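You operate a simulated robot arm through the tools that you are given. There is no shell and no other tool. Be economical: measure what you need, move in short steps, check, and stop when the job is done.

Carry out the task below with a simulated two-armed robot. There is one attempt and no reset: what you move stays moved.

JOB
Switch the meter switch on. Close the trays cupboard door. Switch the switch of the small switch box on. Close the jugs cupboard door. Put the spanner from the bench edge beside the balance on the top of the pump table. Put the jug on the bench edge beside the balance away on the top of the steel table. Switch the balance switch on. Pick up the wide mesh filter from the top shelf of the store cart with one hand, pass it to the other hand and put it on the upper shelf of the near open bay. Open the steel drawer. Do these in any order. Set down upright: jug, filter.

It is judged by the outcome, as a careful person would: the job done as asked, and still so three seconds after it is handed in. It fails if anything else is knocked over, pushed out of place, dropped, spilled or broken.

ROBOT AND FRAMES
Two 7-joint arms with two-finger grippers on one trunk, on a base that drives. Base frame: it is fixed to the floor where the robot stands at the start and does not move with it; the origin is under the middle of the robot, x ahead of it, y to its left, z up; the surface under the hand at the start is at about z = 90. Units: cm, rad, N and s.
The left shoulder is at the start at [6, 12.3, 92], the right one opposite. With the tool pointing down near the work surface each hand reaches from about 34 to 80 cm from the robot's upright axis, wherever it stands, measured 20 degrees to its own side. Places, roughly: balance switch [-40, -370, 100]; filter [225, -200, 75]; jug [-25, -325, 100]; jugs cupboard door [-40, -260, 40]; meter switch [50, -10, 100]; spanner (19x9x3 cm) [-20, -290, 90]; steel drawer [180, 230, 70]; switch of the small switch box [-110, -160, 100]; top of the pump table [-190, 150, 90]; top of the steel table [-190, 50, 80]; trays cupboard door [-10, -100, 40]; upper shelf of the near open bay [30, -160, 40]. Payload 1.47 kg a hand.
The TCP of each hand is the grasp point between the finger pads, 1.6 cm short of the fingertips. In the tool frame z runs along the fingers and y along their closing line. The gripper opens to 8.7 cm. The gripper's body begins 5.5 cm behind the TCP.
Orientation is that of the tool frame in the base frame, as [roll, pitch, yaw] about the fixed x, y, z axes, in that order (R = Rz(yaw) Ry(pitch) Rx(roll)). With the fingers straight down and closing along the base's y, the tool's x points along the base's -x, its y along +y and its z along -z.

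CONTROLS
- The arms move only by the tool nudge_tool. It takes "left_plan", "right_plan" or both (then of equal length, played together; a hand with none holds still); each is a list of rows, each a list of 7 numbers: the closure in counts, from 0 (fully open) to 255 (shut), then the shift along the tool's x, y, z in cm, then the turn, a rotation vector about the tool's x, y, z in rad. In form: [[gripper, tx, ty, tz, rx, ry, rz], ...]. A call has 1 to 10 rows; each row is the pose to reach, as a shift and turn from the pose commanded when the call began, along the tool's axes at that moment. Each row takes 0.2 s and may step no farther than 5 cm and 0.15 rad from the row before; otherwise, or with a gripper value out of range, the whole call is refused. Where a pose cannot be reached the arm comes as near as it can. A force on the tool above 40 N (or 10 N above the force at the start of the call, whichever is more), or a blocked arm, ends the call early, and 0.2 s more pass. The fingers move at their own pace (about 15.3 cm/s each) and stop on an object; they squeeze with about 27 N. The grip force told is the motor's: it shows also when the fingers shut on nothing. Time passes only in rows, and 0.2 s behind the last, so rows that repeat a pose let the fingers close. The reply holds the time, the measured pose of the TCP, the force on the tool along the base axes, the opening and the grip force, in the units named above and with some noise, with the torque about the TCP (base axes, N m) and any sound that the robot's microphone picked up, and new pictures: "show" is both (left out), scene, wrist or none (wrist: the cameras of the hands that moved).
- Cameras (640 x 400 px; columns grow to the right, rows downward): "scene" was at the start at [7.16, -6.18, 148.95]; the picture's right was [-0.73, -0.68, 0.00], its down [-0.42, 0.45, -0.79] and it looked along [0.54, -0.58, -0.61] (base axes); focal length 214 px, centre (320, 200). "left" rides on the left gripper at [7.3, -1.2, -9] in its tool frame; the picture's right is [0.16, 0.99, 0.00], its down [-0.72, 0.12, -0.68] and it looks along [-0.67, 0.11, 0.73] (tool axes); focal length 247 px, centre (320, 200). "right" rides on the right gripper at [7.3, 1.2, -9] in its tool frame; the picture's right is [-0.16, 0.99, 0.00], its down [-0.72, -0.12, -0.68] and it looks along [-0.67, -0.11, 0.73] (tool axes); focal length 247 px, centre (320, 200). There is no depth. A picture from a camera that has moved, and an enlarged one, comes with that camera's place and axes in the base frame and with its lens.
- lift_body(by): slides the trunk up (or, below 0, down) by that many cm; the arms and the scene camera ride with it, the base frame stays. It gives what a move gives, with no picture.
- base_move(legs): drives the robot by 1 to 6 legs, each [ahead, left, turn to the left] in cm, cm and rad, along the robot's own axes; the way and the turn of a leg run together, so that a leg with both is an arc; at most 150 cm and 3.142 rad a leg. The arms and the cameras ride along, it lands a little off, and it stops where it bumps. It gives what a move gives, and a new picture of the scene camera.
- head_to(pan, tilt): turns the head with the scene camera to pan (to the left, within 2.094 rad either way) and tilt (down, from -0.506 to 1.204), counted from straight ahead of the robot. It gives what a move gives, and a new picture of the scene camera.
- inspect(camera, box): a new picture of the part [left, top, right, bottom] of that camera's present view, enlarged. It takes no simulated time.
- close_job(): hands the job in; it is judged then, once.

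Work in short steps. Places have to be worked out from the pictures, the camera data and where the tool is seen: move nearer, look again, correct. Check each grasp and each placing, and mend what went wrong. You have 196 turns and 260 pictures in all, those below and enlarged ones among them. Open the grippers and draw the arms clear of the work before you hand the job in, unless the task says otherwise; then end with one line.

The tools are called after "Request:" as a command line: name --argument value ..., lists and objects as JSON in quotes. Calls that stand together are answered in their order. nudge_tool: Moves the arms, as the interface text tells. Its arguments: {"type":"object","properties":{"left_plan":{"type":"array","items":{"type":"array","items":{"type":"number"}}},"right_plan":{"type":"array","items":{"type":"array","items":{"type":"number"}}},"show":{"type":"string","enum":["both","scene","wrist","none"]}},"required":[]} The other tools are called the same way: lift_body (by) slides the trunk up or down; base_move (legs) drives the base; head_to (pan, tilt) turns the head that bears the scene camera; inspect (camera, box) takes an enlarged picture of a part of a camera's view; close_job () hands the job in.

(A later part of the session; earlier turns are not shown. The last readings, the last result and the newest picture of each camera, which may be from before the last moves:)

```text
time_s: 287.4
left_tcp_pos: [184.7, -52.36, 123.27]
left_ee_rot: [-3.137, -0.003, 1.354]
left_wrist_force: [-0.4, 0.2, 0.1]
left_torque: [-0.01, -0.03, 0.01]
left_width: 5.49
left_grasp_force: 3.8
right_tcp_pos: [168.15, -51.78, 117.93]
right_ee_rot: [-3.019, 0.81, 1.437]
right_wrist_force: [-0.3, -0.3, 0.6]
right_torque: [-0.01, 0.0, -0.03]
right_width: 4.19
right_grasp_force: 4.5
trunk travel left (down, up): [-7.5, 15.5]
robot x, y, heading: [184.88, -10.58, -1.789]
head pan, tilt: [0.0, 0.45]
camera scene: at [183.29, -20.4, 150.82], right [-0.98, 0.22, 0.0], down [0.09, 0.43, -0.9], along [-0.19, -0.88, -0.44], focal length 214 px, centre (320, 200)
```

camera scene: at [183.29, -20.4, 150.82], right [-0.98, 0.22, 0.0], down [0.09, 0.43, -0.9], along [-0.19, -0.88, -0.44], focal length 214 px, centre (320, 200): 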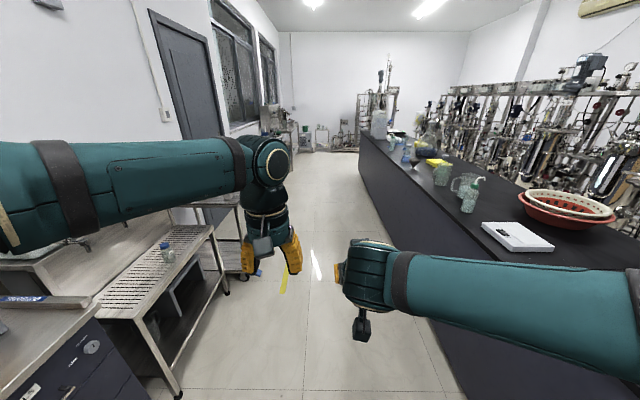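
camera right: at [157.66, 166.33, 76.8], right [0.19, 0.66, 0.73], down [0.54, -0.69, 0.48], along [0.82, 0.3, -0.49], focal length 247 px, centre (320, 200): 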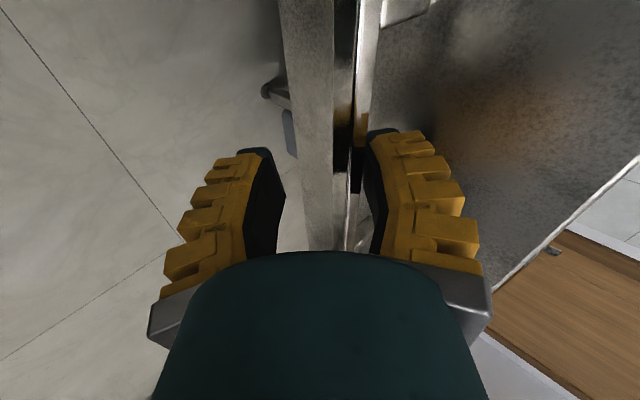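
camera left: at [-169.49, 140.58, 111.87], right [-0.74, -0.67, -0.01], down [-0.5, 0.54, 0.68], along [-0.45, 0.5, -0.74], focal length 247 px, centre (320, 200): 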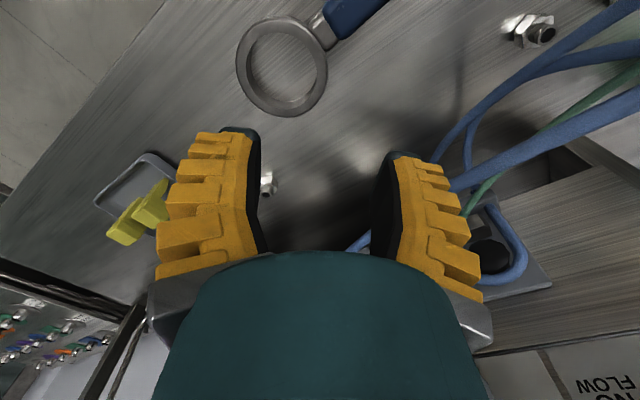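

The corridor is clear. I drive on and look left toward the store cart.

Request:
base_move --legs '[[110, 10, -0.02]]'

Request:
head_to --pan 0.75 --tilt 0.6

```text
time_s: 293.1
left_tcp_pos: [169.78, -161.36, 123.19]
left_ee_rot: [-3.136, -0.005, 1.344]
left_wrist_force: [-0.2, -0.1, 0.1]
left_torque: [0.02, -0.01, 0.01]
left_width: 5.49
left_grasp_force: 4.1
right_tcp_pos: [153.2, -160.73, 117.97]
right_ee_rot: [-3.018, 0.808, 1.43]
right_wrist_force: [-1.0, 0.3, 0.7]
right_torque: [0.01, 0.02, -0.02]
right_width: 4.15
right_grasp_force: 4.4
trunk travel left (down, up): [-7.5, 15.5]
robot x, y, heading: [170.7, -119.97, -1.796]
head pan, tilt: [0.0, 0.45]
camera scene: at [168.57, -129.52, 150.82], right [-0.97, 0.22, 0.0], down [0.1, 0.42, -0.9], along [-0.2, -0.88, -0.44], focal length 214 px, centre (320, 200)
```

scene: 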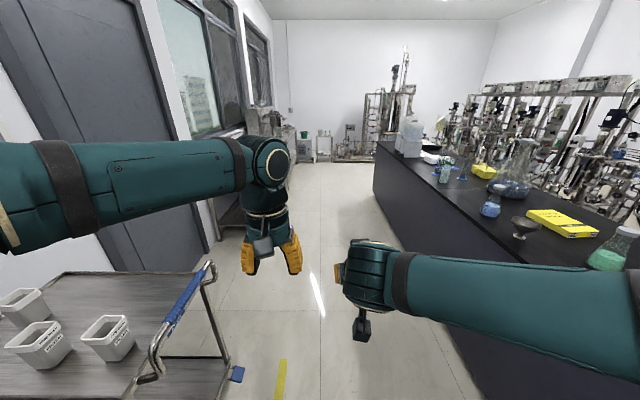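

```text
time_s: 294.2
left_tcp_pos: [169.87, -161.38, 123.14]
left_ee_rot: [-3.135, -0.006, 1.346]
left_wrist_force: [-0.5, -0.7, 0.4]
left_torque: [-0.02, -0.01, -0.01]
left_width: 5.48
left_grasp_force: 3.7
right_tcp_pos: [153.17, -160.73, 117.95]
right_ee_rot: [-3.02, 0.807, 1.429]
right_wrist_force: [-0.2, -0.2, 1.1]
right_torque: [0.03, 0.02, -0.01]
right_width: 4.18
right_grasp_force: 4.1
trunk travel left (down, up): [-7.5, 15.5]
robot x, y, heading: [170.42, -119.59, -1.797]
head pan, tilt: [0.75, 0.6]
camera scene: at [175.06, -128.18, 149.47], right [-0.87, -0.5, 0.0], down [-0.28, 0.49, -0.83], along [0.41, -0.71, -0.56], focal length 214 px, centre (320, 200)
```

scene: 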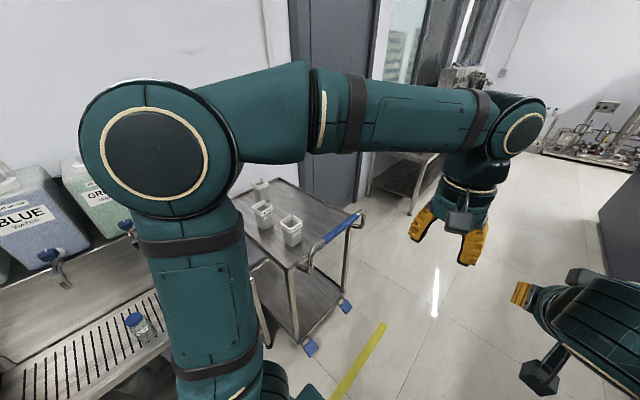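

I enlarge the cart's top shelf to identify the wide mesh filter.

Request:
inspect --camera "scene" --box '[230, 170, 370, 280]'

```text
3.64 times, centred on (300, 225) of scene
camera zoom: at [175.06, -128.18, 149.47], right [-0.87, -0.5, 0.0], down [-0.28, 0.49, -0.83], along [0.41, -0.71, -0.56], focal length 780 px, centre (393, 109)
```

zoom: 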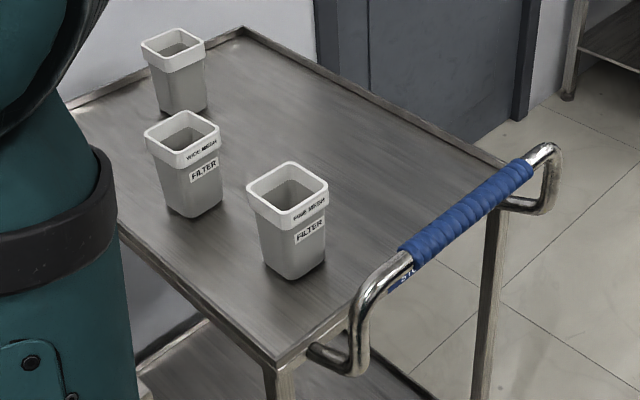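

"WIDE MESH FILTER" is the middle one, at about (242, -187), behind the FINE one. I pull alongside the cart and turn to face it.

Request:
base_move --legs '[[50, -3, 0], [0, 0, 1.561]]'

Request:
head_to --pan 0.0 --tilt 0.65

```text
time_s: 300.9
left_tcp_pos: [197.56, -171.97, 123.07]
left_ee_rot: [-3.137, -0.004, 2.875]
left_wrist_force: [0.3, 0.9, 0.3]
left_torque: [0.0, 0.01, 0.03]
left_width: 5.48
left_grasp_force: 3.5
right_tcp_pos: [196.17, -188.59, 118.01]
right_ee_rot: [-3.018, 0.808, 2.959]
right_wrist_force: [0.0, -0.1, 0.3]
right_torque: [0.01, -0.02, -0.04]
right_width: 4.16
right_grasp_force: 4.4
trunk travel left (down, up): [-7.5, 15.5]
robot x, y, heading: [155.72, -169.32, -0.27]
head pan, tilt: [0.75, 0.6]
camera scene: at [165.07, -165.45, 149.47], right [0.46, -0.89, 0.0], down [-0.5, -0.26, -0.83], along [0.73, 0.38, -0.56], focal length 214 px, centre (320, 200)
```

scene: 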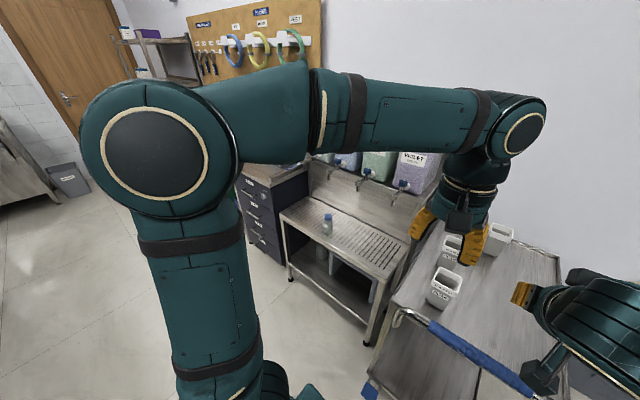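

```text
time_s: 302.0
left_tcp_pos: [197.55, -172.13, 123.2]
left_ee_rot: [-3.136, -0.005, 2.873]
left_wrist_force: [0.2, -0.3, -0.5]
left_torque: [0.01, -0.02, -0.01]
left_width: 5.49
left_grasp_force: 3.2
right_tcp_pos: [196.16, -188.7, 117.99]
right_ee_rot: [-3.019, 0.808, 2.958]
right_wrist_force: [0.3, 0.0, -0.2]
right_torque: [0.0, 0.0, -0.01]
right_width: 4.17
right_grasp_force: 4.1
trunk travel left (down, up): [-7.5, 15.5]
robot x, y, heading: [155.78, -169.6, -0.266]
head pan, tilt: [0.0, 0.649]
camera scene: at [165.61, -171.86, 149.04], right [-0.26, -0.96, 0.0], down [-0.58, 0.16, -0.8], along [0.77, -0.21, -0.6], focal length 214 px, centre (320, 200)
```

scene: 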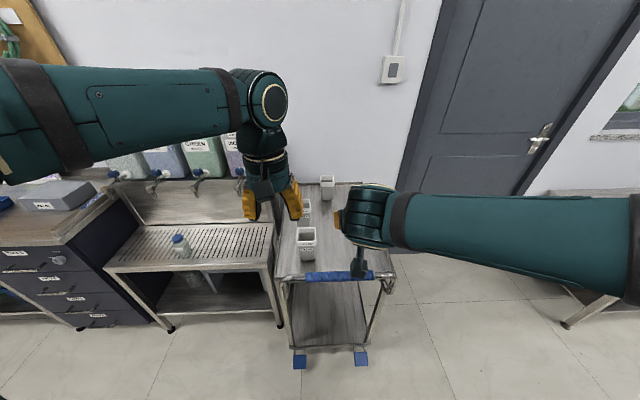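

I move the right hand aside, then drive closer to the cart (staying short of its handle) and look again.

Request:
nudge_tool --right_plan '[[150, 1, -4, -1, 0, 0.1, 0], [150, 2, -8, -2, 0, 0.2, 0], [150, 3, -12, -3, 0, 0.3, 0], [150, 4, -16, -4, 0, 0.4, 0], [150, 4, -18, -4, 0, 0.5, 0], [150, 4, -18, -4, 0, 0.6, 0], [150, 4, -18, -4, 0, 0.7, 0], [150, 4, -18, -4, 0, 0.8, 0]]' --left_plan '[[0, 1, 1, -1, 0, 0, 0], [0, 2, 2, -2, 0, 0, 0], [0, 3, 3, -2, 0, 0, 0], [0, 4, 4, -2, 0, 0, 0], [0, 5, 6, -2, 0, 0, 0], [0, 6, 8, -2, 0, 0, 0], [0, 6, 10, -2, 0, 0, 0], [0, 6, 12, -2, 0, 0, 0]]' --show "none"

Request:
base_move --legs '[[17, 0, 0.03]]'

Request:
inspect --camera "scene" --box '[240, 150, 420, 290]'

```text
time_s: 303.8
left_tcp_pos: [195.06, -158.82, 125.02]
left_ee_rot: [-3.137, -0.007, 2.875]
left_wrist_force: [0.1, 0.0, -0.1]
left_torque: [0.05, 0.02, -0.02]
left_width: 8.68
left_grasp_force: 0.0
right_tcp_pos: [185.79, -204.26, 119.41]
right_ee_rot: [-3.058, 0.01, 2.873]
right_wrist_force: [-0.8, -0.2, 0.7]
right_torque: [0.0, 0.03, 0.0]
right_width: 4.19
right_grasp_force: 4.4
trunk travel left (down, up): [-7.5, 15.5]
robot x, y, heading: [155.96, -169.55, -0.27]
head pan, tilt: [0.0, 0.649]
```

```text
time_s: 305.3
left_tcp_pos: [211.11, -162.2, 124.95]
left_ee_rot: [-3.135, -0.007, 2.899]
left_wrist_force: [0.1, 0.1, 1.2]
left_torque: [-0.02, 0.06, -0.01]
left_width: 8.7
left_grasp_force: 0.0
right_tcp_pos: [203.12, -207.98, 119.31]
right_ee_rot: [-3.057, 0.012, 2.895]
right_wrist_force: [0.5, -0.8, -0.3]
right_torque: [0.03, 0.0, 0.02]
right_width: 4.15
right_grasp_force: 4.7
trunk travel left (down, up): [-7.5, 15.5]
robot x, y, heading: [172.58, -173.83, -0.243]
head pan, tilt: [0.0, 0.649]
camera scene: at [182.0, -175.9, 149.03], right [-0.24, -0.97, 0.0], down [-0.59, 0.15, -0.8], along [0.77, -0.19, -0.61], focal length 214 px, centre (320, 200)
```

scene: 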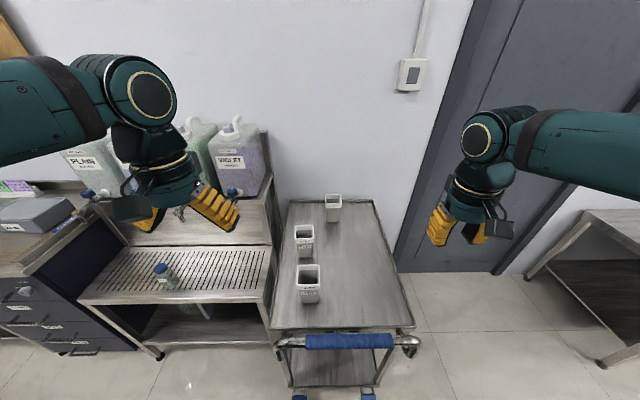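

```text
2.86 times, centred on (330, 220) of scene
camera zoom: at [182.0, -175.9, 149.03], right [-0.24, -0.97, 0.0], down [-0.59, 0.15, -0.8], along [0.77, -0.19, -0.61], focal length 613 px, centre (291, 143)
```

zoom: 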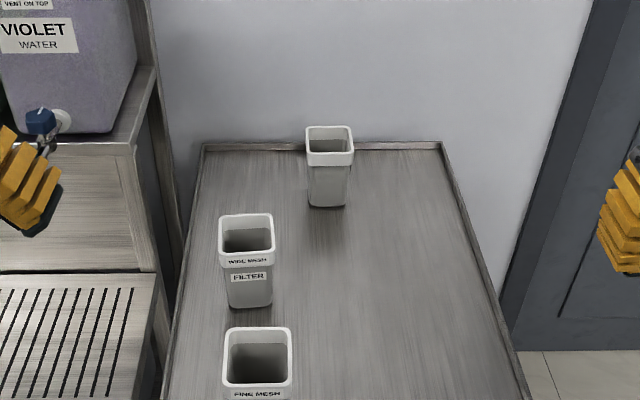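

WIDE MESH: rim centre about (237.6, -183.5, 91), about 7 cm wide and 12 cm tall. The hand (8.7 cm open) can straddle it. I bring the open left hand above it.

Request:
nudge_tool --left_plan '[[0, -3.8, -1.8, 1, 0, 0, 0], [0, -7.6, -3.5, 2, 0, 0, 0], [0, -11.4, -5.3, 4, 0, 0, 0], [0, -15.2, -7, 6, 0, 0, 0], [0, -19, -8.8, 8.5, 0, 0, 0], [0, -22.5, -10.5, 11, 0, 0, 0], [0, -26, -12.2, 14, 0, 0, 0], [0, -29, -13.5, 17, 0, 0, 0], [0, -30.8, -14.3, 20, 0, 0, 0], [0, -30.8, -14.3, 20, 0, 0, 0]]' --show "both"

Request:
inspect --camera "scene" --box '[240, 150, 420, 290]'

```text
time_s: 307.5
left_tcp_pos: [237.23, -183.18, 104.72]
left_ee_rot: [-3.137, -0.006, 2.9]
left_wrist_force: [-0.5, -0.2, -0.2]
left_torque: [0.02, -0.06, 0.01]
left_width: 8.72
left_grasp_force: 0.1
right_tcp_pos: [202.93, -207.86, 119.28]
right_ee_rot: [-3.058, 0.013, 2.895]
right_wrist_force: [-0.3, -0.5, -1.0]
right_torque: [0.01, -0.08, 0.0]
right_width: 4.18
right_grasp_force: 4.4
trunk travel left (down, up): [-7.5, 15.5]
robot x, y, heading: [172.51, -173.24, -0.243]
head pan, tilt: [0.0, 0.649]
camera scene: at [181.83, -175.84, 149.05], right [-0.24, -0.97, 0.0], down [-0.59, 0.15, -0.8], along [0.77, -0.19, -0.6], focal length 214 px, centre (320, 200)
camera left: at [229.88, -182.49, 113.79], right [0.08, 1.0, -0.01], down [0.73, -0.06, 0.68], along [0.67, -0.06, -0.74], focal length 247 px, centre (320, 200)
```

scene: 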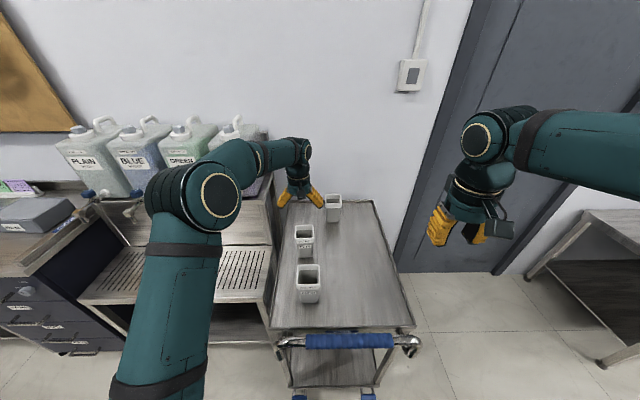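
left: 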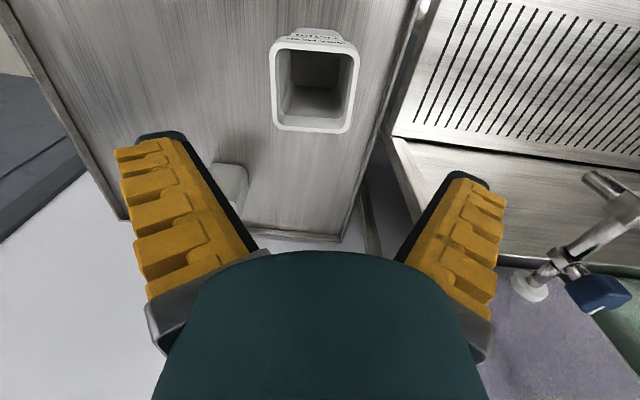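

```text
2.86 times, centred on (330, 220) of scene
camera zoom: at [181.83, -175.84, 149.05], right [-0.24, -0.97, 0.0], down [-0.59, 0.15, -0.8], along [0.77, -0.19, -0.6], focal length 613 px, centre (291, 143)
```

zoom: 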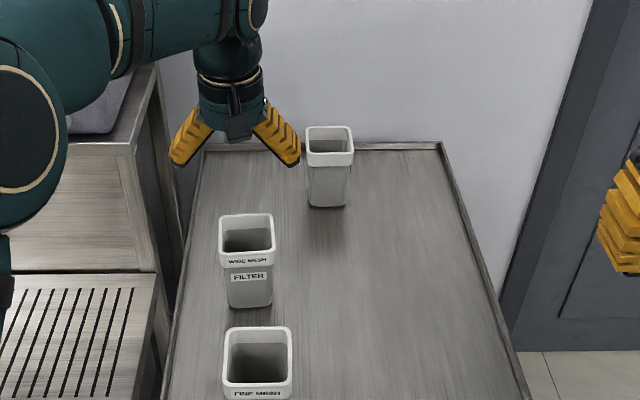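

The wrist view puts the rim centre at (237.0, -183.6). I shift 0.4 cm right, descend around the rim and close gently.

Request:
nudge_tool --left_plan '[[0, 0.1, -0.3, 4, 0, 0, 0], [0, 0.1, -0.4, 8, 0, 0, 0], [0, 0.1, -0.4, 11, 0, 0, 0], [0, 0.1, -0.4, 13, 0, 0, 0], [0, 0.1, -0.4, 15, 0, 0, 0], [255, 0.1, -0.4, 15, 0, 0, 0], [255, 0.1, -0.4, 15, 0, 0, 0], [255, 0.1, -0.4, 15, 0, 0, 0]]' --show "both"

Request:
inspect --camera "scene" --box '[240, 150, 420, 290]'

```text
time_s: 309.3
left_tcp_pos: [236.99, -183.86, 89.64]
left_ee_rot: [-3.137, -0.004, 2.898]
left_wrist_force: [1.3, -0.4, 6.0]
left_torque: [0.0, -0.05, 0.05]
left_width: 8.02
left_grasp_force: 27.2
right_tcp_pos: [202.92, -207.88, 119.3]
right_ee_rot: [-3.058, 0.012, 2.894]
right_wrist_force: [-0.1, 0.7, -0.7]
right_torque: [-0.02, -0.01, 0.0]
right_width: 4.15
right_grasp_force: 3.3
trunk travel left (down, up): [-7.5, 15.5]
robot x, y, heading: [172.41, -174.04, -0.245]
head pan, tilt: [0.0, 0.649]
camera scene: at [181.83, -175.87, 149.05], right [-0.24, -0.97, 0.0], down [-0.59, 0.15, -0.8], along [0.77, -0.19, -0.6], focal length 214 px, centre (320, 200)
camera left: at [229.65, -183.13, 98.8], right [0.08, 1.0, -0.01], down [0.73, -0.06, 0.68], along [0.67, -0.06, -0.74], focal length 247 px, centre (320, 200)
```

scene: 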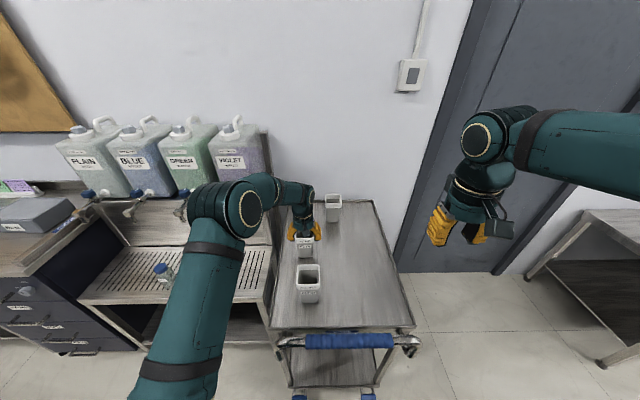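
left: 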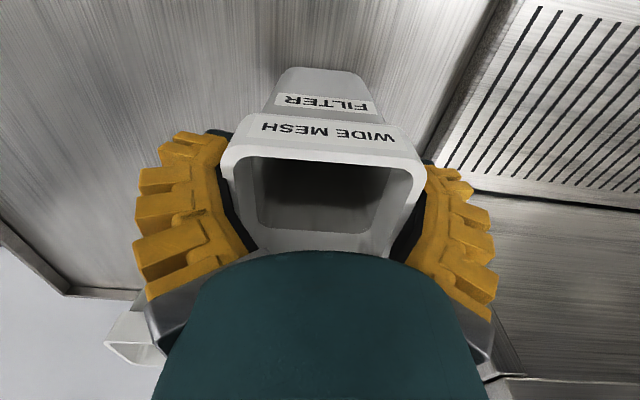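

```text
2.86 times, centred on (330, 220) of scene
camera zoom: at [181.83, -175.87, 149.05], right [-0.24, -0.97, 0.0], down [-0.59, 0.15, -0.8], along [0.77, -0.19, -0.6], focal length 613 px, centre (291, 143)
```

zoom: 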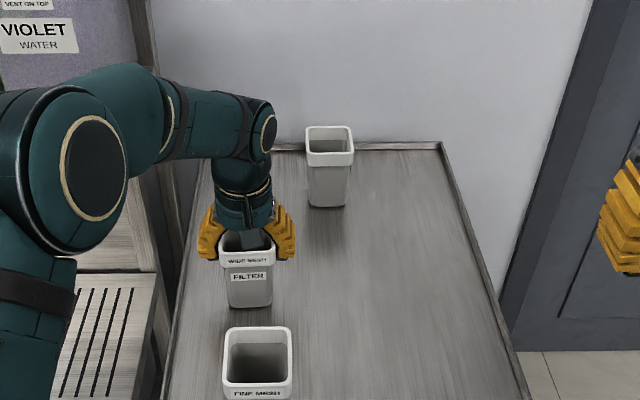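

Gripped on the collar (8.0 cm), label reading "WIDE MESH FILTER". I lift slowly, high enough to clear the FINE filter, then draw back.

Request:
nudge_tool --left_plan '[[255, 0, 0, -1, 0, 0, 0], [255, 0, 0, -3, 0, 0, 0], [255, 0, 0, -6.5, 0, 0, 0], [255, 0, 0, -10.5, 0, 0, 0], [255, 0, 0, -14.5, 0, 0, 0], [255, 0, 0, -18.5, 0, 0, 0], [255, 1, 0, -22.5, 0, 0, 0], [255, 3, 0, -25, 0, 0, 0], [255, 3, 0, -25, 0, 0, 0]]' --show "both"

```text
time_s: 311.3
left_tcp_pos: [234.35, -182.85, 114.77]
left_ee_rot: [-3.137, -0.008, 2.899]
left_wrist_force: [-1.2, -0.1, 0.0]
left_torque: [-0.01, 0.0, -0.02]
left_width: 7.65
left_grasp_force: 26.9
right_tcp_pos: [203.01, -207.82, 119.31]
right_ee_rot: [-3.057, 0.013, 2.896]
right_wrist_force: [0.4, 0.4, 0.2]
right_torque: [-0.04, 0.05, -0.02]
right_width: 4.16
right_grasp_force: 4.0
trunk travel left (down, up): [-7.5, 15.5]
robot x, y, heading: [172.27, -173.59, -0.242]
head pan, tilt: [0.0, 0.649]
camera scene: at [181.94, -175.89, 149.03], right [-0.24, -0.97, 0.0], down [-0.59, 0.15, -0.8], along [0.77, -0.19, -0.6], focal length 214 px, centre (320, 200)
camera left: at [227.02, -182.15, 123.77], right [0.08, 1.0, 0.0], down [0.74, -0.06, 0.68], along [0.67, -0.06, -0.74], focal length 247 px, centre (320, 200)
```

scene: 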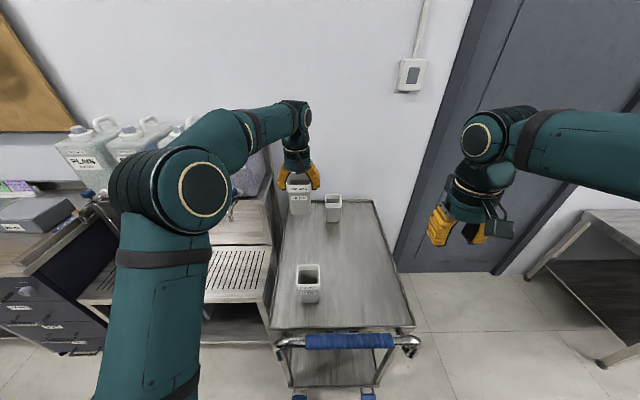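
left: 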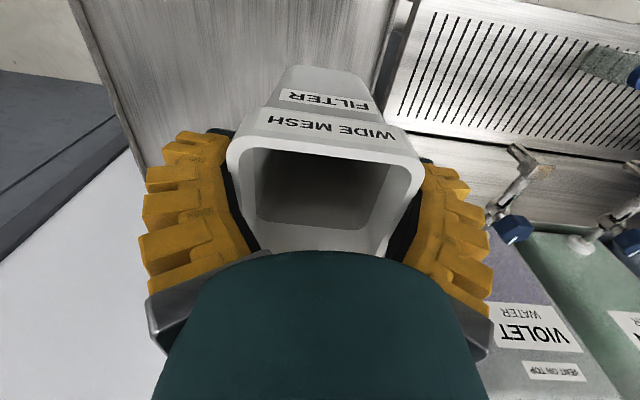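

The filter is up, clear of everything. I back the robot away from the cart into the corridor for the handover.

Request:
base_move --legs '[[-38, 0, 0]]'

```text
time_s: 313.7
left_tcp_pos: [197.88, -174.47, 114.66]
left_ee_rot: [-3.135, -0.004, 2.884]
left_wrist_force: [-0.4, 0.1, -0.5]
left_torque: [0.06, 0.0, 0.02]
left_width: 7.63
left_grasp_force: 27.0
right_tcp_pos: [166.11, -198.9, 119.39]
right_ee_rot: [-3.059, 0.012, 2.88]
right_wrist_force: [0.2, 0.0, 0.8]
right_torque: [-0.04, -0.02, 0.02]
right_width: 4.18
right_grasp_force: 4.7
trunk travel left (down, up): [-7.5, 15.5]
robot x, y, heading: [136.04, -163.94, -0.254]
head pan, tilt: [0.0, 0.649]
camera scene: at [145.49, -166.7, 149.05], right [-0.25, -0.97, 0.0], down [-0.58, 0.15, -0.8], along [0.77, -0.2, -0.6], focal length 214 px, centre (320, 200)
```

scene: 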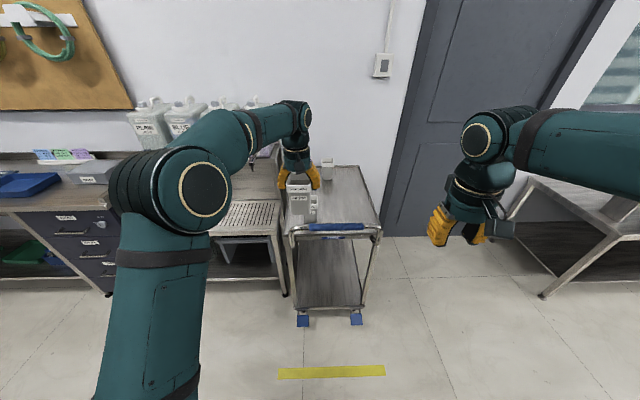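

Handover: the left hand holds the filter at robot frame ≈ (62, 5, 115). I bring it to the centre, and pitch the open right hand forward to grip the lower body from the robot's side.

Request:
nudge_tool --left_plan '[[255, 0, -0.8, 0, 0, 0, 0], [255, 0, -1.6, 0, 0, 0, 0], [255, 0, -2.4, 0, 0, 0, 0], [255, 0, -3.2, 0, 0, 0, 0], [255, 0, -4, 0, 0, 0, 0], [255, 0, -4.8, 0, 0, 0, 0], [255, 0, -5.6, 0, 0, 0, 0], [255, 0, -6.4, 0, 0, 0, 0], [255, 0, -7.2, 0, 0, 0, 0], [255, 0, -8, 0, 0, 0, 0]]' --right_plan '[[0, -0.6, 0.8, 0.8, 0, -0.11, 0], [0, -1.2, 1.6, 1.6, 0, -0.22, 0], [0, -1.8, 2.4, 2.4, 0, -0.33, 0], [0, -2.4, 3.2, 3.2, 0, -0.44, 0], [0, -3, 4, 4, 0, -0.55, 0], [0, -3.6, 4.8, 4.8, 0, -0.66, 0], [0, -4.2, 5.6, 5.6, 0, -0.77, 0], [0, -4.8, 6.4, 6.4, 0, -0.88, 0], [0, -5.4, 7.2, 7.2, 0, -0.99, 0], [0, -6, 8, 8, 0, -1.1, 0]]' --show "both"

```text
time_s: 315.9
left_tcp_pos: [195.86, -182.26, 114.71]
left_ee_rot: [-3.136, -0.007, 2.887]
left_wrist_force: [0.3, -0.1, -0.7]
left_torque: [0.02, 0.05, -0.01]
left_width: 7.59
left_grasp_force: 27.0
right_tcp_pos: [176.9, -194.05, 112.29]
right_ee_rot: [-2.955, 1.101, 3.045]
right_wrist_force: [-0.1, 0.0, -0.4]
right_torque: [-0.01, 0.03, 0.01]
right_width: 8.71
right_grasp_force: 0.1
right hand out of reach, approached as far as the arm can: row 8, 9, 10
trunk travel left (down, up): [-7.5, 15.5]
robot x, y, heading: [136.27, -164.23, -0.254]
head pan, tilt: [0.0, 0.649]
camera scene: at [145.71, -166.74, 149.03], right [-0.25, -0.97, 0.0], down [-0.59, 0.15, -0.8], along [0.77, -0.2, -0.61], focal length 214 px, centre (320, 200)
camera right: at [166.38, -190.4, 109.65], right [0.32, 0.94, 0.06], down [-0.29, 0.04, 0.96], along [0.9, -0.33, 0.28], focal length 247 px, centre (320, 200)
camera left: at [188.6, -181.37, 123.79], right [0.1, 1.0, 0.0], down [0.73, -0.07, 0.67], along [0.67, -0.07, -0.74], focal length 247 px, centre (320, 200)
```

scene: 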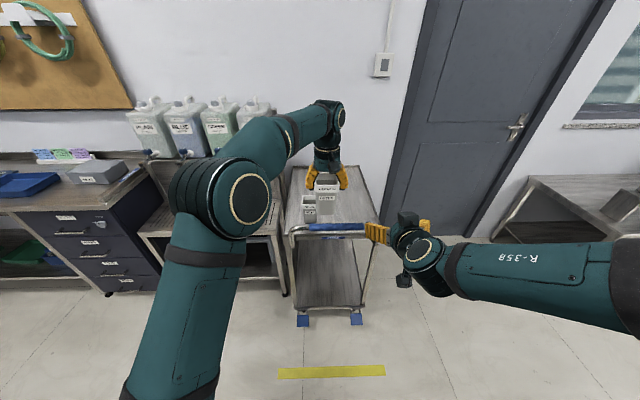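
right: 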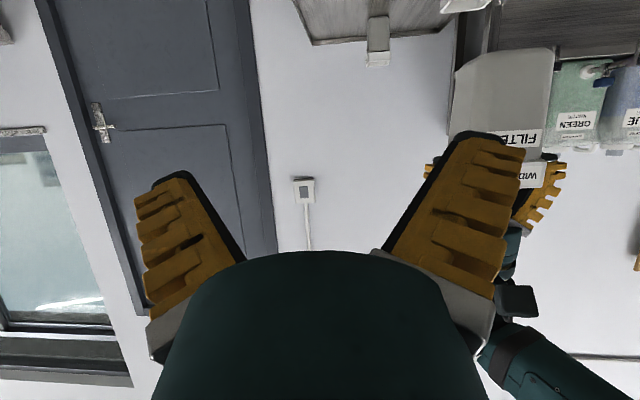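
left: 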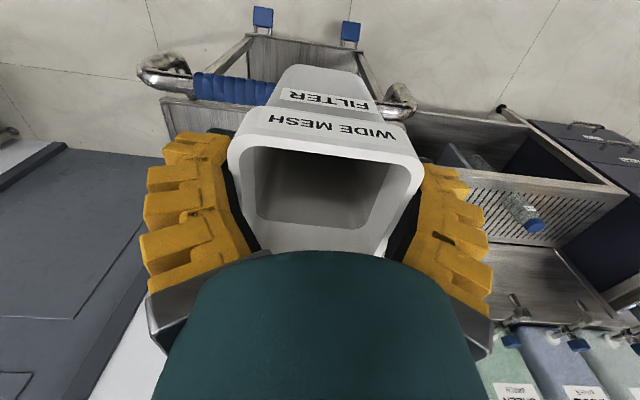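

The filter is centred on (195.9, -182.3) with its bottom at about z 104. I move the right hand to a pre-grasp 13 cm behind it, levelling it slightly.

Request:
nudge_tool --right_plan '[[0, -0.8, 4, 0.6, 0, 0, 0.03], [0, -1.6, 8.3, 1.2, 0, 0, 0.06], [0, -2.5, 12.5, 1.8, 0, 0, 0.09], [0, -3.3, 16.7, 2.4, 0, 0, 0.09], [0, -3.3, 16.7, 2.4, 0, 0, 0.09]]' --show "both"

Request:
inspect --camera "scene" --box '[260, 130, 420, 260]'

```text
time_s: 317.1
left_tcp_pos: [195.83, -182.22, 114.77]
left_ee_rot: [-3.136, -0.005, 2.885]
left_wrist_force: [0.1, -0.4, -0.1]
left_torque: [0.04, 0.02, 0.03]
left_width: 7.57
left_grasp_force: 26.8
right_tcp_pos: [184.83, -178.68, 112.93]
right_ee_rot: [-3.134, 1.113, 2.848]
right_wrist_force: [-1.8, 0.4, -0.8]
right_torque: [-0.03, -0.01, 0.03]
right_width: 8.71
right_grasp_force: 0.0
trunk travel left (down, up): [-7.5, 15.5]
robot x, y, heading: [136.09, -164.34, -0.26]
head pan, tilt: [0.0, 0.649]
camera scene: at [145.51, -166.78, 149.05], right [-0.25, -0.97, 0.0], down [-0.58, 0.15, -0.8], along [0.77, -0.2, -0.6], focal length 214 px, centre (320, 200)
camera right: at [174.52, -174.41, 110.23], right [0.36, 0.92, 0.14], down [-0.31, -0.02, 0.95], along [0.88, -0.39, 0.28], focal length 247 px, centre (320, 200)
```

scene: 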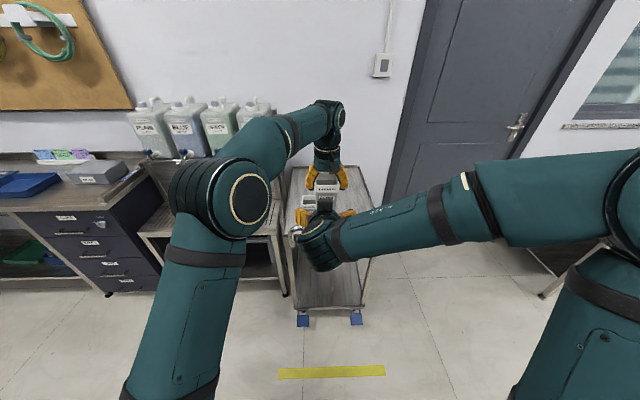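
right: 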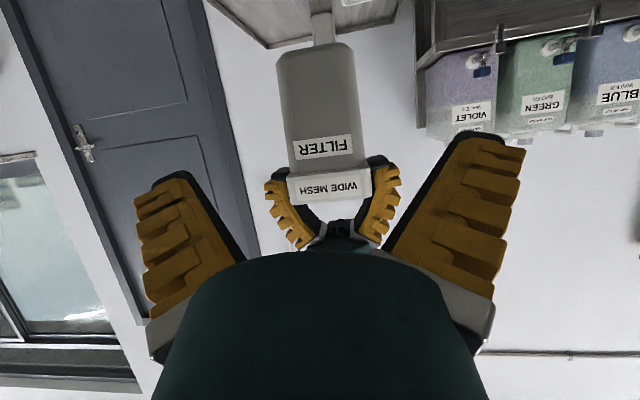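

```text
3.08 times, centred on (340, 195) of scene
camera zoom: at [145.51, -166.78, 149.05], right [-0.25, -0.97, 0.0], down [-0.58, 0.15, -0.8], along [0.77, -0.2, -0.6], focal length 660 px, centre (258, 215)
```

zoom: 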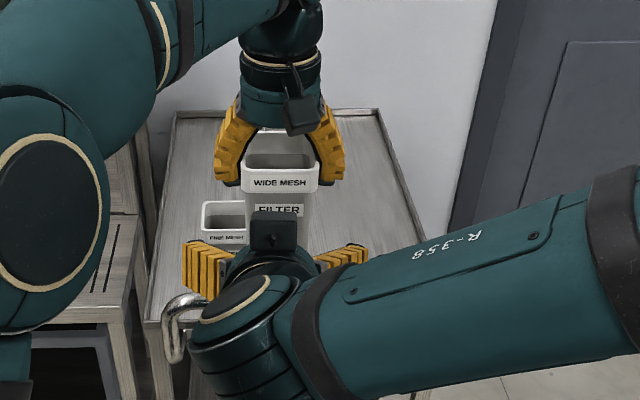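

Aligned within half a centimetre. I advance around the filter's lower body.

Request:
nudge_tool --right_plan '[[0, 0, -0.2, 3, 0, 0, 0], [0, 0, -0.4, 6, 0, 0, 0], [0, 0, -0.4, 8.5, 0, 0, 0], [0, 0, -0.4, 10.5, 0, 0, 0], [0, 0, -0.4, 12.3, 0, 0, 0]]' --show "wrist"

Request:
inspect --camera "scene" --box '[260, 130, 420, 260]'

```text
time_s: 318.3
left_tcp_pos: [195.95, -182.1, 114.78]
left_ee_rot: [-3.134, -0.006, 2.886]
left_wrist_force: [3.7, -2.9, 1.2]
left_torque: [-0.06, -0.15, -0.09]
left_width: 7.45
left_grasp_force: 27.0
right_tcp_pos: [195.18, -182.54, 107.12]
right_ee_rot: [-3.135, 1.11, 2.851]
right_wrist_force: [-3.7, 3.0, -1.7]
right_torque: [-0.15, -0.07, 0.11]
right_width: 8.78
right_grasp_force: 0.0
trunk travel left (down, up): [-7.5, 15.5]
robot x, y, heading: [135.88, -164.86, -0.257]
head pan, tilt: [0.0, 0.649]
camera right: at [184.86, -178.22, 104.48], right [0.36, 0.92, 0.14], down [-0.31, -0.02, 0.95], along [0.88, -0.38, 0.28], focal length 247 px, centre (320, 200)
```

right: 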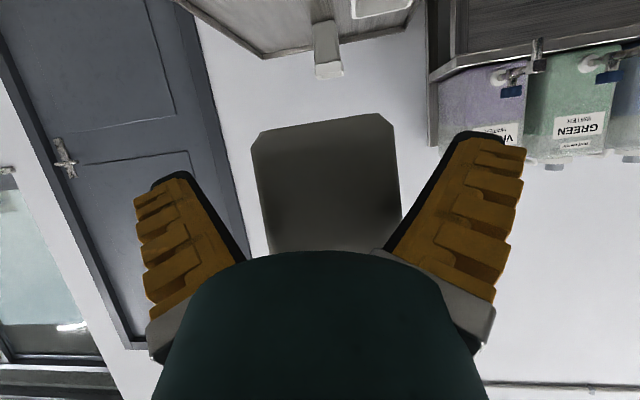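

```text
3.08 times, centred on (340, 195) of scene
camera zoom: at [145.63, -166.74, 149.04], right [-0.25, -0.97, 0.0], down [-0.59, 0.15, -0.8], along [0.77, -0.2, -0.61], focal length 660 px, centre (258, 215)
```

zoom: 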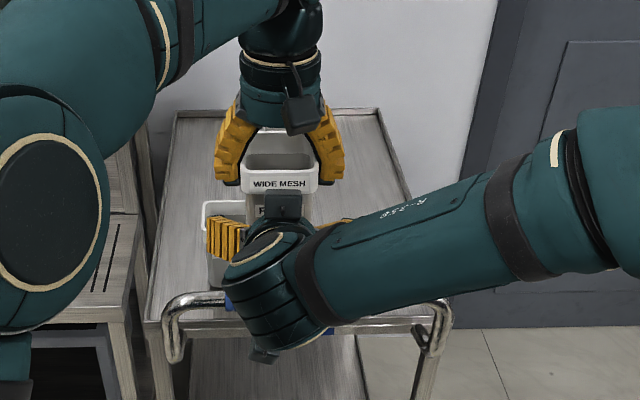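

Light contact only, and the body is between the right fingers. I close the right hand on it while the left still holds.

Request:
nudge_tool --right_plan '[[60, 0, 0, 0, 0, 0, 0], [120, 0, 0, 0, 0, 0, 0], [255, 0, 0, 0, 0, 0, 0], [255, 0, 0, 0, 0, 0, 0], [255, 0, 0, 0, 0, 0, 0]]' --show "wrist"

Request:
inspect --camera "scene" --box '[280, 150, 380, 230]'

```text
time_s: 319.5
left_tcp_pos: [195.78, -182.25, 114.83]
left_ee_rot: [-3.133, -0.002, 2.885]
left_wrist_force: [1.8, -18.9, 12.7]
left_torque: [-0.21, 0.09, 0.17]
left_width: 7.38
left_grasp_force: 27.1
right_tcp_pos: [195.02, -182.55, 107.15]
right_ee_rot: [-3.132, 1.113, 2.854]
right_wrist_force: [-0.3, 18.3, -13.3]
right_torque: [-1.25, -0.08, -0.04]
right_width: 7.42
right_grasp_force: 27.1
trunk travel left (down, up): [-7.5, 15.5]
robot x, y, heading: [136.0, -164.53, -0.256]
head pan, tilt: [0.0, 0.649]
camera right: at [184.77, -178.17, 104.5], right [0.36, 0.92, 0.14], down [-0.31, -0.02, 0.95], along [0.88, -0.38, 0.28], focal length 247 px, centre (320, 200)
```

right: 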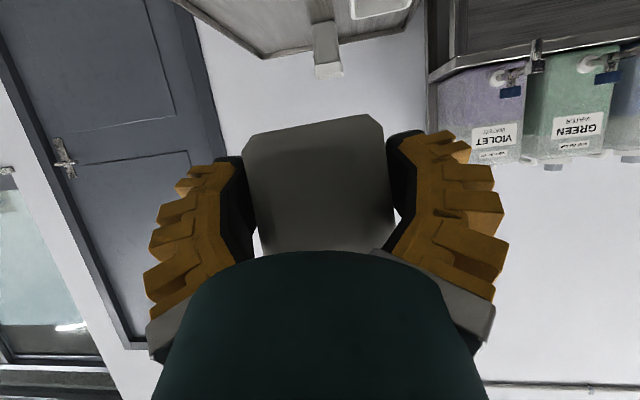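

```text
5.00 times, centred on (330, 190) of scene
camera zoom: at [145.57, -166.73, 149.04], right [-0.25, -0.97, 0.0], down [-0.58, 0.15, -0.8], along [0.77, -0.2, -0.6], focal length 1072 px, centre (270, 250)
```

zoom: 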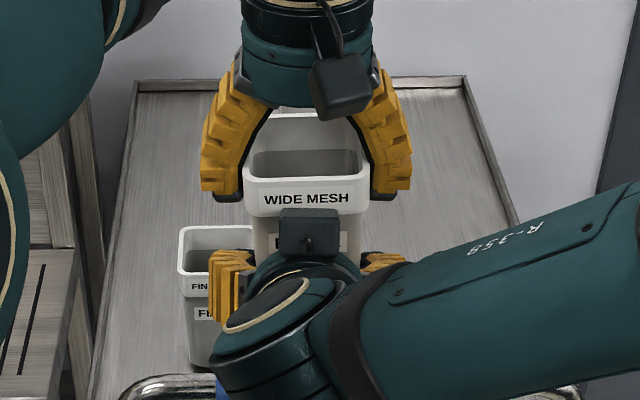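

Both hands hold it. I open the left hand fully and see how the filter settles before lifting away.

Request:
nudge_tool --left_plan '[[150, 0, 0, 0, 0, 0, 0], [50, 0, 0, 0, 0, 0, 0], [0, 0, 0, 0, 0, 0, 0], [0, 0, 0, 0, 0, 0, 0]]' --show "wrist"

Request:
inspect --camera "scene" --box '[280, 150, 380, 230]'

```text
time_s: 320.5
left_tcp_pos: [195.8, -182.16, 114.57]
left_ee_rot: [-3.137, -0.008, 2.888]
left_wrist_force: [0.1, -0.3, 0.1]
left_torque: [0.02, 0.0, 0.0]
left_width: 8.73
left_grasp_force: 0.0
right_tcp_pos: [195.22, -182.75, 107.46]
right_ee_rot: [-3.134, 1.117, 2.844]
right_wrist_force: [-0.2, -0.2, -1.1]
right_torque: [0.01, 0.01, 0.05]
right_width: 7.39
right_grasp_force: 27.2
trunk travel left (down, up): [-7.5, 15.5]
robot x, y, heading: [135.89, -164.67, -0.258]
head pan, tilt: [0.0, 0.649]
camera left: at [188.56, -181.26, 123.74], right [0.1, 1.0, 0.0], down [0.74, -0.07, 0.67], along [0.67, -0.07, -0.74], focal length 247 px, centre (320, 200)
```

left: 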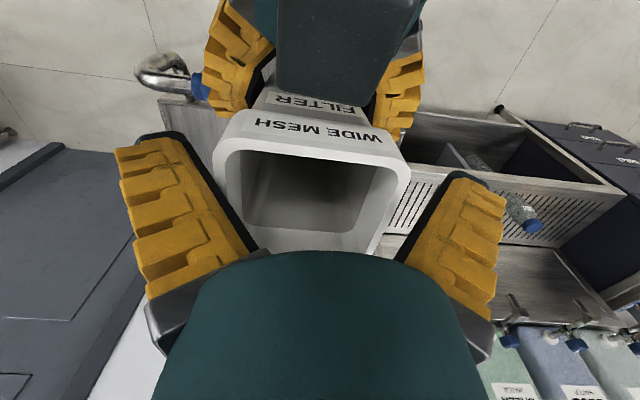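

```text
5.00 times, centred on (330, 190) of scene
camera zoom: at [145.58, -166.73, 149.04], right [-0.25, -0.97, 0.0], down [-0.58, 0.15, -0.8], along [0.77, -0.2, -0.6], focal length 1072 px, centre (270, 250)
```

zoom: 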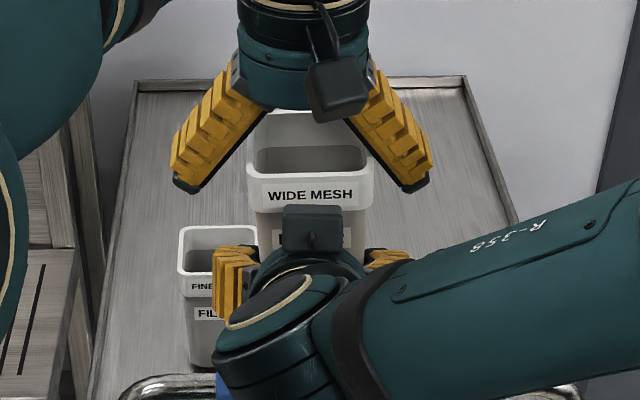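

The right hand alone holds it well. I raise the left hand straight up and away.

Request:
nudge_tool --left_plan '[[0, 0, -0.3, -2, 0, 0, 0], [0, 0, -0.3, -5, 0, 0, 0], [0, 0, 0, -9, 0, 0, 0], [0, 3, 2, -12, 0, 0, 0], [0, 6, 5, -13, 0, 0, 0], [0, 10, 7.5, -13, 0, 0, 0], [0, 14, 10, -13, 0, 0, 0], [0, 18, 12.5, -12, 0, 0, 0], [0, 22, 15, -10, 0, 0, 0]]' --show "scene"

Request:
inspect --camera "scene" --box '[280, 150, 380, 230]'

```text
refused: row 9 steps farther than a row can; nothing moved
```

```text
5.00 times, centred on (330, 190) of scene
camera zoom: at [145.58, -166.73, 149.04], right [-0.25, -0.97, 0.0], down [-0.58, 0.15, -0.8], along [0.77, -0.2, -0.6], focal length 1072 px, centre (270, 250)
```

zoom: 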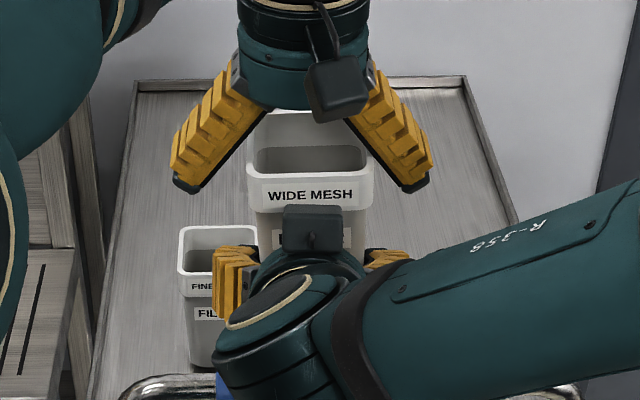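

Request:
nudge_tool --left_plan '[[0, 0, -0.3, -2, 0, 0, 0], [0, 0, -0.3, -5, 0, 0, 0], [0, 0, 0, -9, 0, 0, 0], [0, 3, 2, -12, 0, 0, 0], [0, 6, 5, -13, 0, 0, 0], [0, 10, 7, -13, 0, 0, 0], [0, 14, 9, -13, 0, 0, 0], [0, 18, 11, -12, 0, 0, 0], [0, 22, 13, -11, 0, 0, 0]]' --show "scene"

Request:
inspect --camera "scene" --box '[280, 150, 380, 230]'

```text
time_s: 322.5
left_tcp_pos: [177.62, -163.97, 125.73]
left_ee_rot: [-3.135, -0.004, 2.885]
left_wrist_force: [0.7, 0.5, -0.6]
left_torque: [-0.02, -0.03, -0.03]
left_width: 8.69
left_grasp_force: 0.1
right_tcp_pos: [195.02, -182.36, 107.27]
right_ee_rot: [-3.132, 1.115, 2.849]
right_wrist_force: [0.0, 0.3, -0.2]
right_torque: [-0.04, 0.01, -0.03]
right_width: 7.35
right_grasp_force: 26.7
trunk travel left (down, up): [-7.5, 15.5]
robot x, y, heading: [135.99, -164.73, -0.256]
head pan, tilt: [0.0, 0.649]
camera scene: at [145.46, -166.61, 149.06], right [-0.25, -0.97, 0.0], down [-0.58, 0.15, -0.8], along [0.77, -0.2, -0.6], focal length 214 px, centre (320, 200)
```

scene: 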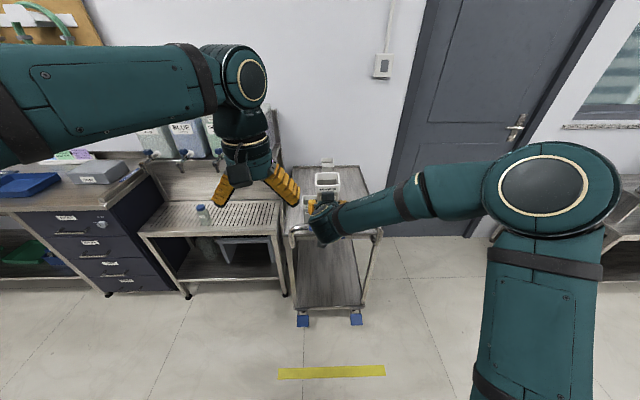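

```text
5.00 times, centred on (330, 190) of scene
camera zoom: at [145.46, -166.61, 149.06], right [-0.25, -0.97, 0.0], down [-0.58, 0.15, -0.8], along [0.77, -0.2, -0.6], focal length 1072 px, centre (270, 250)
```

zoom: 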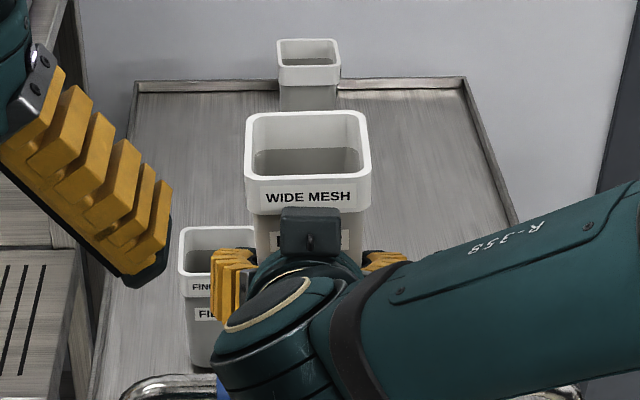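

The filter is now in the right hand. To reach the bay I must go round the bench's near end, so I raise the trunk 12 cm for clearance and start along the rear corridor.

Request:
lift_body --by 12

Request:
base_move --legs '[[-12, 0, 0.02], [0, 145, 0], [0, 145, 0]]'

```text
time_s: 324.0
left_tcp_pos: [177.75, -164.0, 137.6]
left_ee_rot: [-3.137, -0.008, 2.884]
left_wrist_force: [-0.2, 0.2, 0.3]
left_torque: [-0.02, -0.02, -0.01]
left_width: 8.71
left_grasp_force: 0.1
right_tcp_pos: [195.11, -182.59, 119.15]
right_ee_rot: [-3.134, 1.112, 2.847]
right_wrist_force: [0.6, 0.2, -1.0]
right_torque: [0.0, 0.04, -0.01]
right_width: 7.34
right_grasp_force: 26.9
trunk travel left (down, up): [-19.5, 3.5]
robot x, y, heading: [135.74, -164.12, -0.259]
head pan, tilt: [0.0, 0.649]
```

```text
time_s: 350.2
left_tcp_pos: [243.49, 116.7, 137.67]
left_ee_rot: [-3.135, -0.006, 2.832]
left_wrist_force: [-0.2, 0.1, 0.5]
left_torque: [0.02, -0.01, 0.0]
left_width: 8.66
left_grasp_force: 0.1
right_tcp_pos: [259.94, 97.19, 119.26]
right_ee_rot: [-3.135, 1.113, 2.795]
right_wrist_force: [0.2, 0.1, -0.3]
right_torque: [0.0, -0.04, -0.04]
right_width: 7.07
right_grasp_force: 26.9
trunk travel left (down, up): [-19.5, 3.5]
robot x, y, heading: [201.8, 118.47, -0.314]
head pan, tilt: [0.0, 0.649]
camera scene: at [211.2, 115.64, 161.04], right [-0.3, -0.95, 0.0], down [-0.58, 0.18, -0.8], along [0.76, -0.24, -0.6], focal length 214 px, centre (320, 200)
```

scene: 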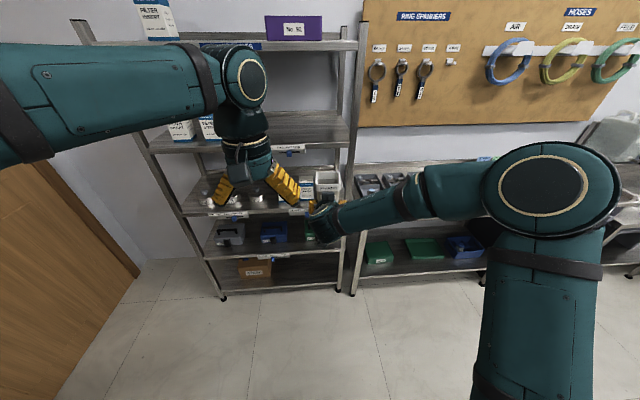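

The grip width is creeping (7.35 → 7.07). I check how the filter sits in the right hand.

Request:
inspect --camera "scene" --box '[280, 150, 380, 250]'

Request:
inspect --camera "right" --box '[0, 0, 640, 400]'

```text
4.00 times, centred on (330, 200) of scene
camera zoom: at [211.2, 115.64, 161.04], right [-0.3, -0.95, 0.0], down [-0.58, 0.18, -0.8], along [0.76, -0.24, -0.6], focal length 858 px, centre (280, 200)
```

zoom: 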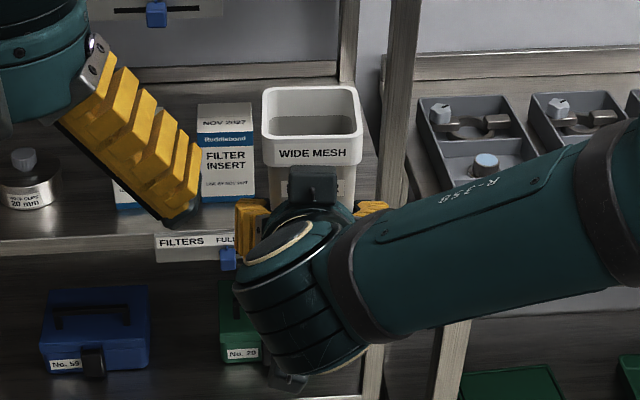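

```text
1.00 times, centred on (320, 200) of right (not enlarged: the box is as wide or as high as the picture)
camera zoom: at [249.82, 102.06, 116.56], right [0.41, 0.9, 0.14], down [-0.31, -0.01, 0.95], along [0.86, -0.43, 0.28], focal length 247 px, centre (320, 200)
```

zoom: 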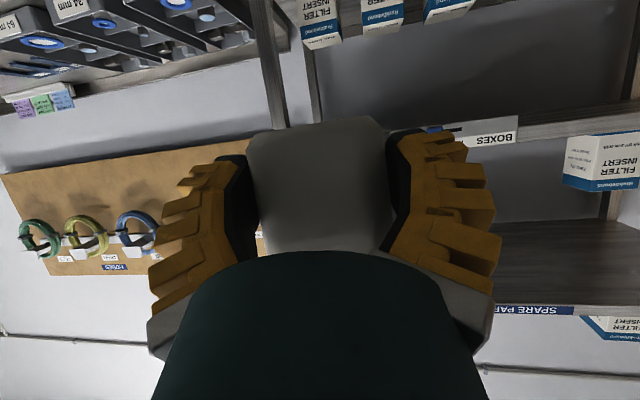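

It has merely straightened in the grip and still sits firmly. I turn to face along the bench and strafe past its end.

Request:
base_move --legs '[[0, 0, -1.492], [0, -92, 0], [0, -92, 0]]'

```text
time_s: 370.7
left_tcp_pos: [17.96, 122.23, 137.74]
left_ee_rot: [-3.135, -0.006, 1.3]
left_wrist_force: [0.0, 0.7, 0.1]
left_torque: [-0.02, -0.01, 0.0]
left_width: 8.7
left_grasp_force: 0.0
right_tcp_pos: [-0.63, 105.11, 119.29]
right_ee_rot: [-3.135, 1.115, 1.265]
right_wrist_force: [1.1, -0.4, -0.5]
right_torque: [0.0, 0.01, 0.01]
right_width: 6.85
right_grasp_force: 26.4
trunk travel left (down, up): [-19.5, 3.5]
robot x, y, heading: [18.0, 164.04, -1.841]
head pan, tilt: [0.0, 0.649]
camera scene: at [15.84, 154.9, 161.04], right [-0.96, 0.27, 0.0], down [0.16, 0.58, -0.8], along [-0.21, -0.77, -0.6], focal length 214 px, centre (320, 200)
```

scene: 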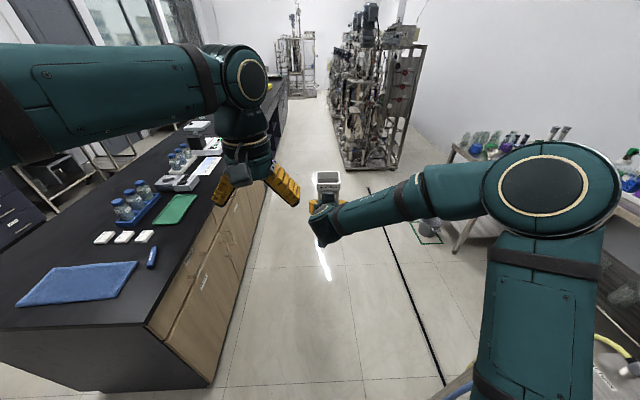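

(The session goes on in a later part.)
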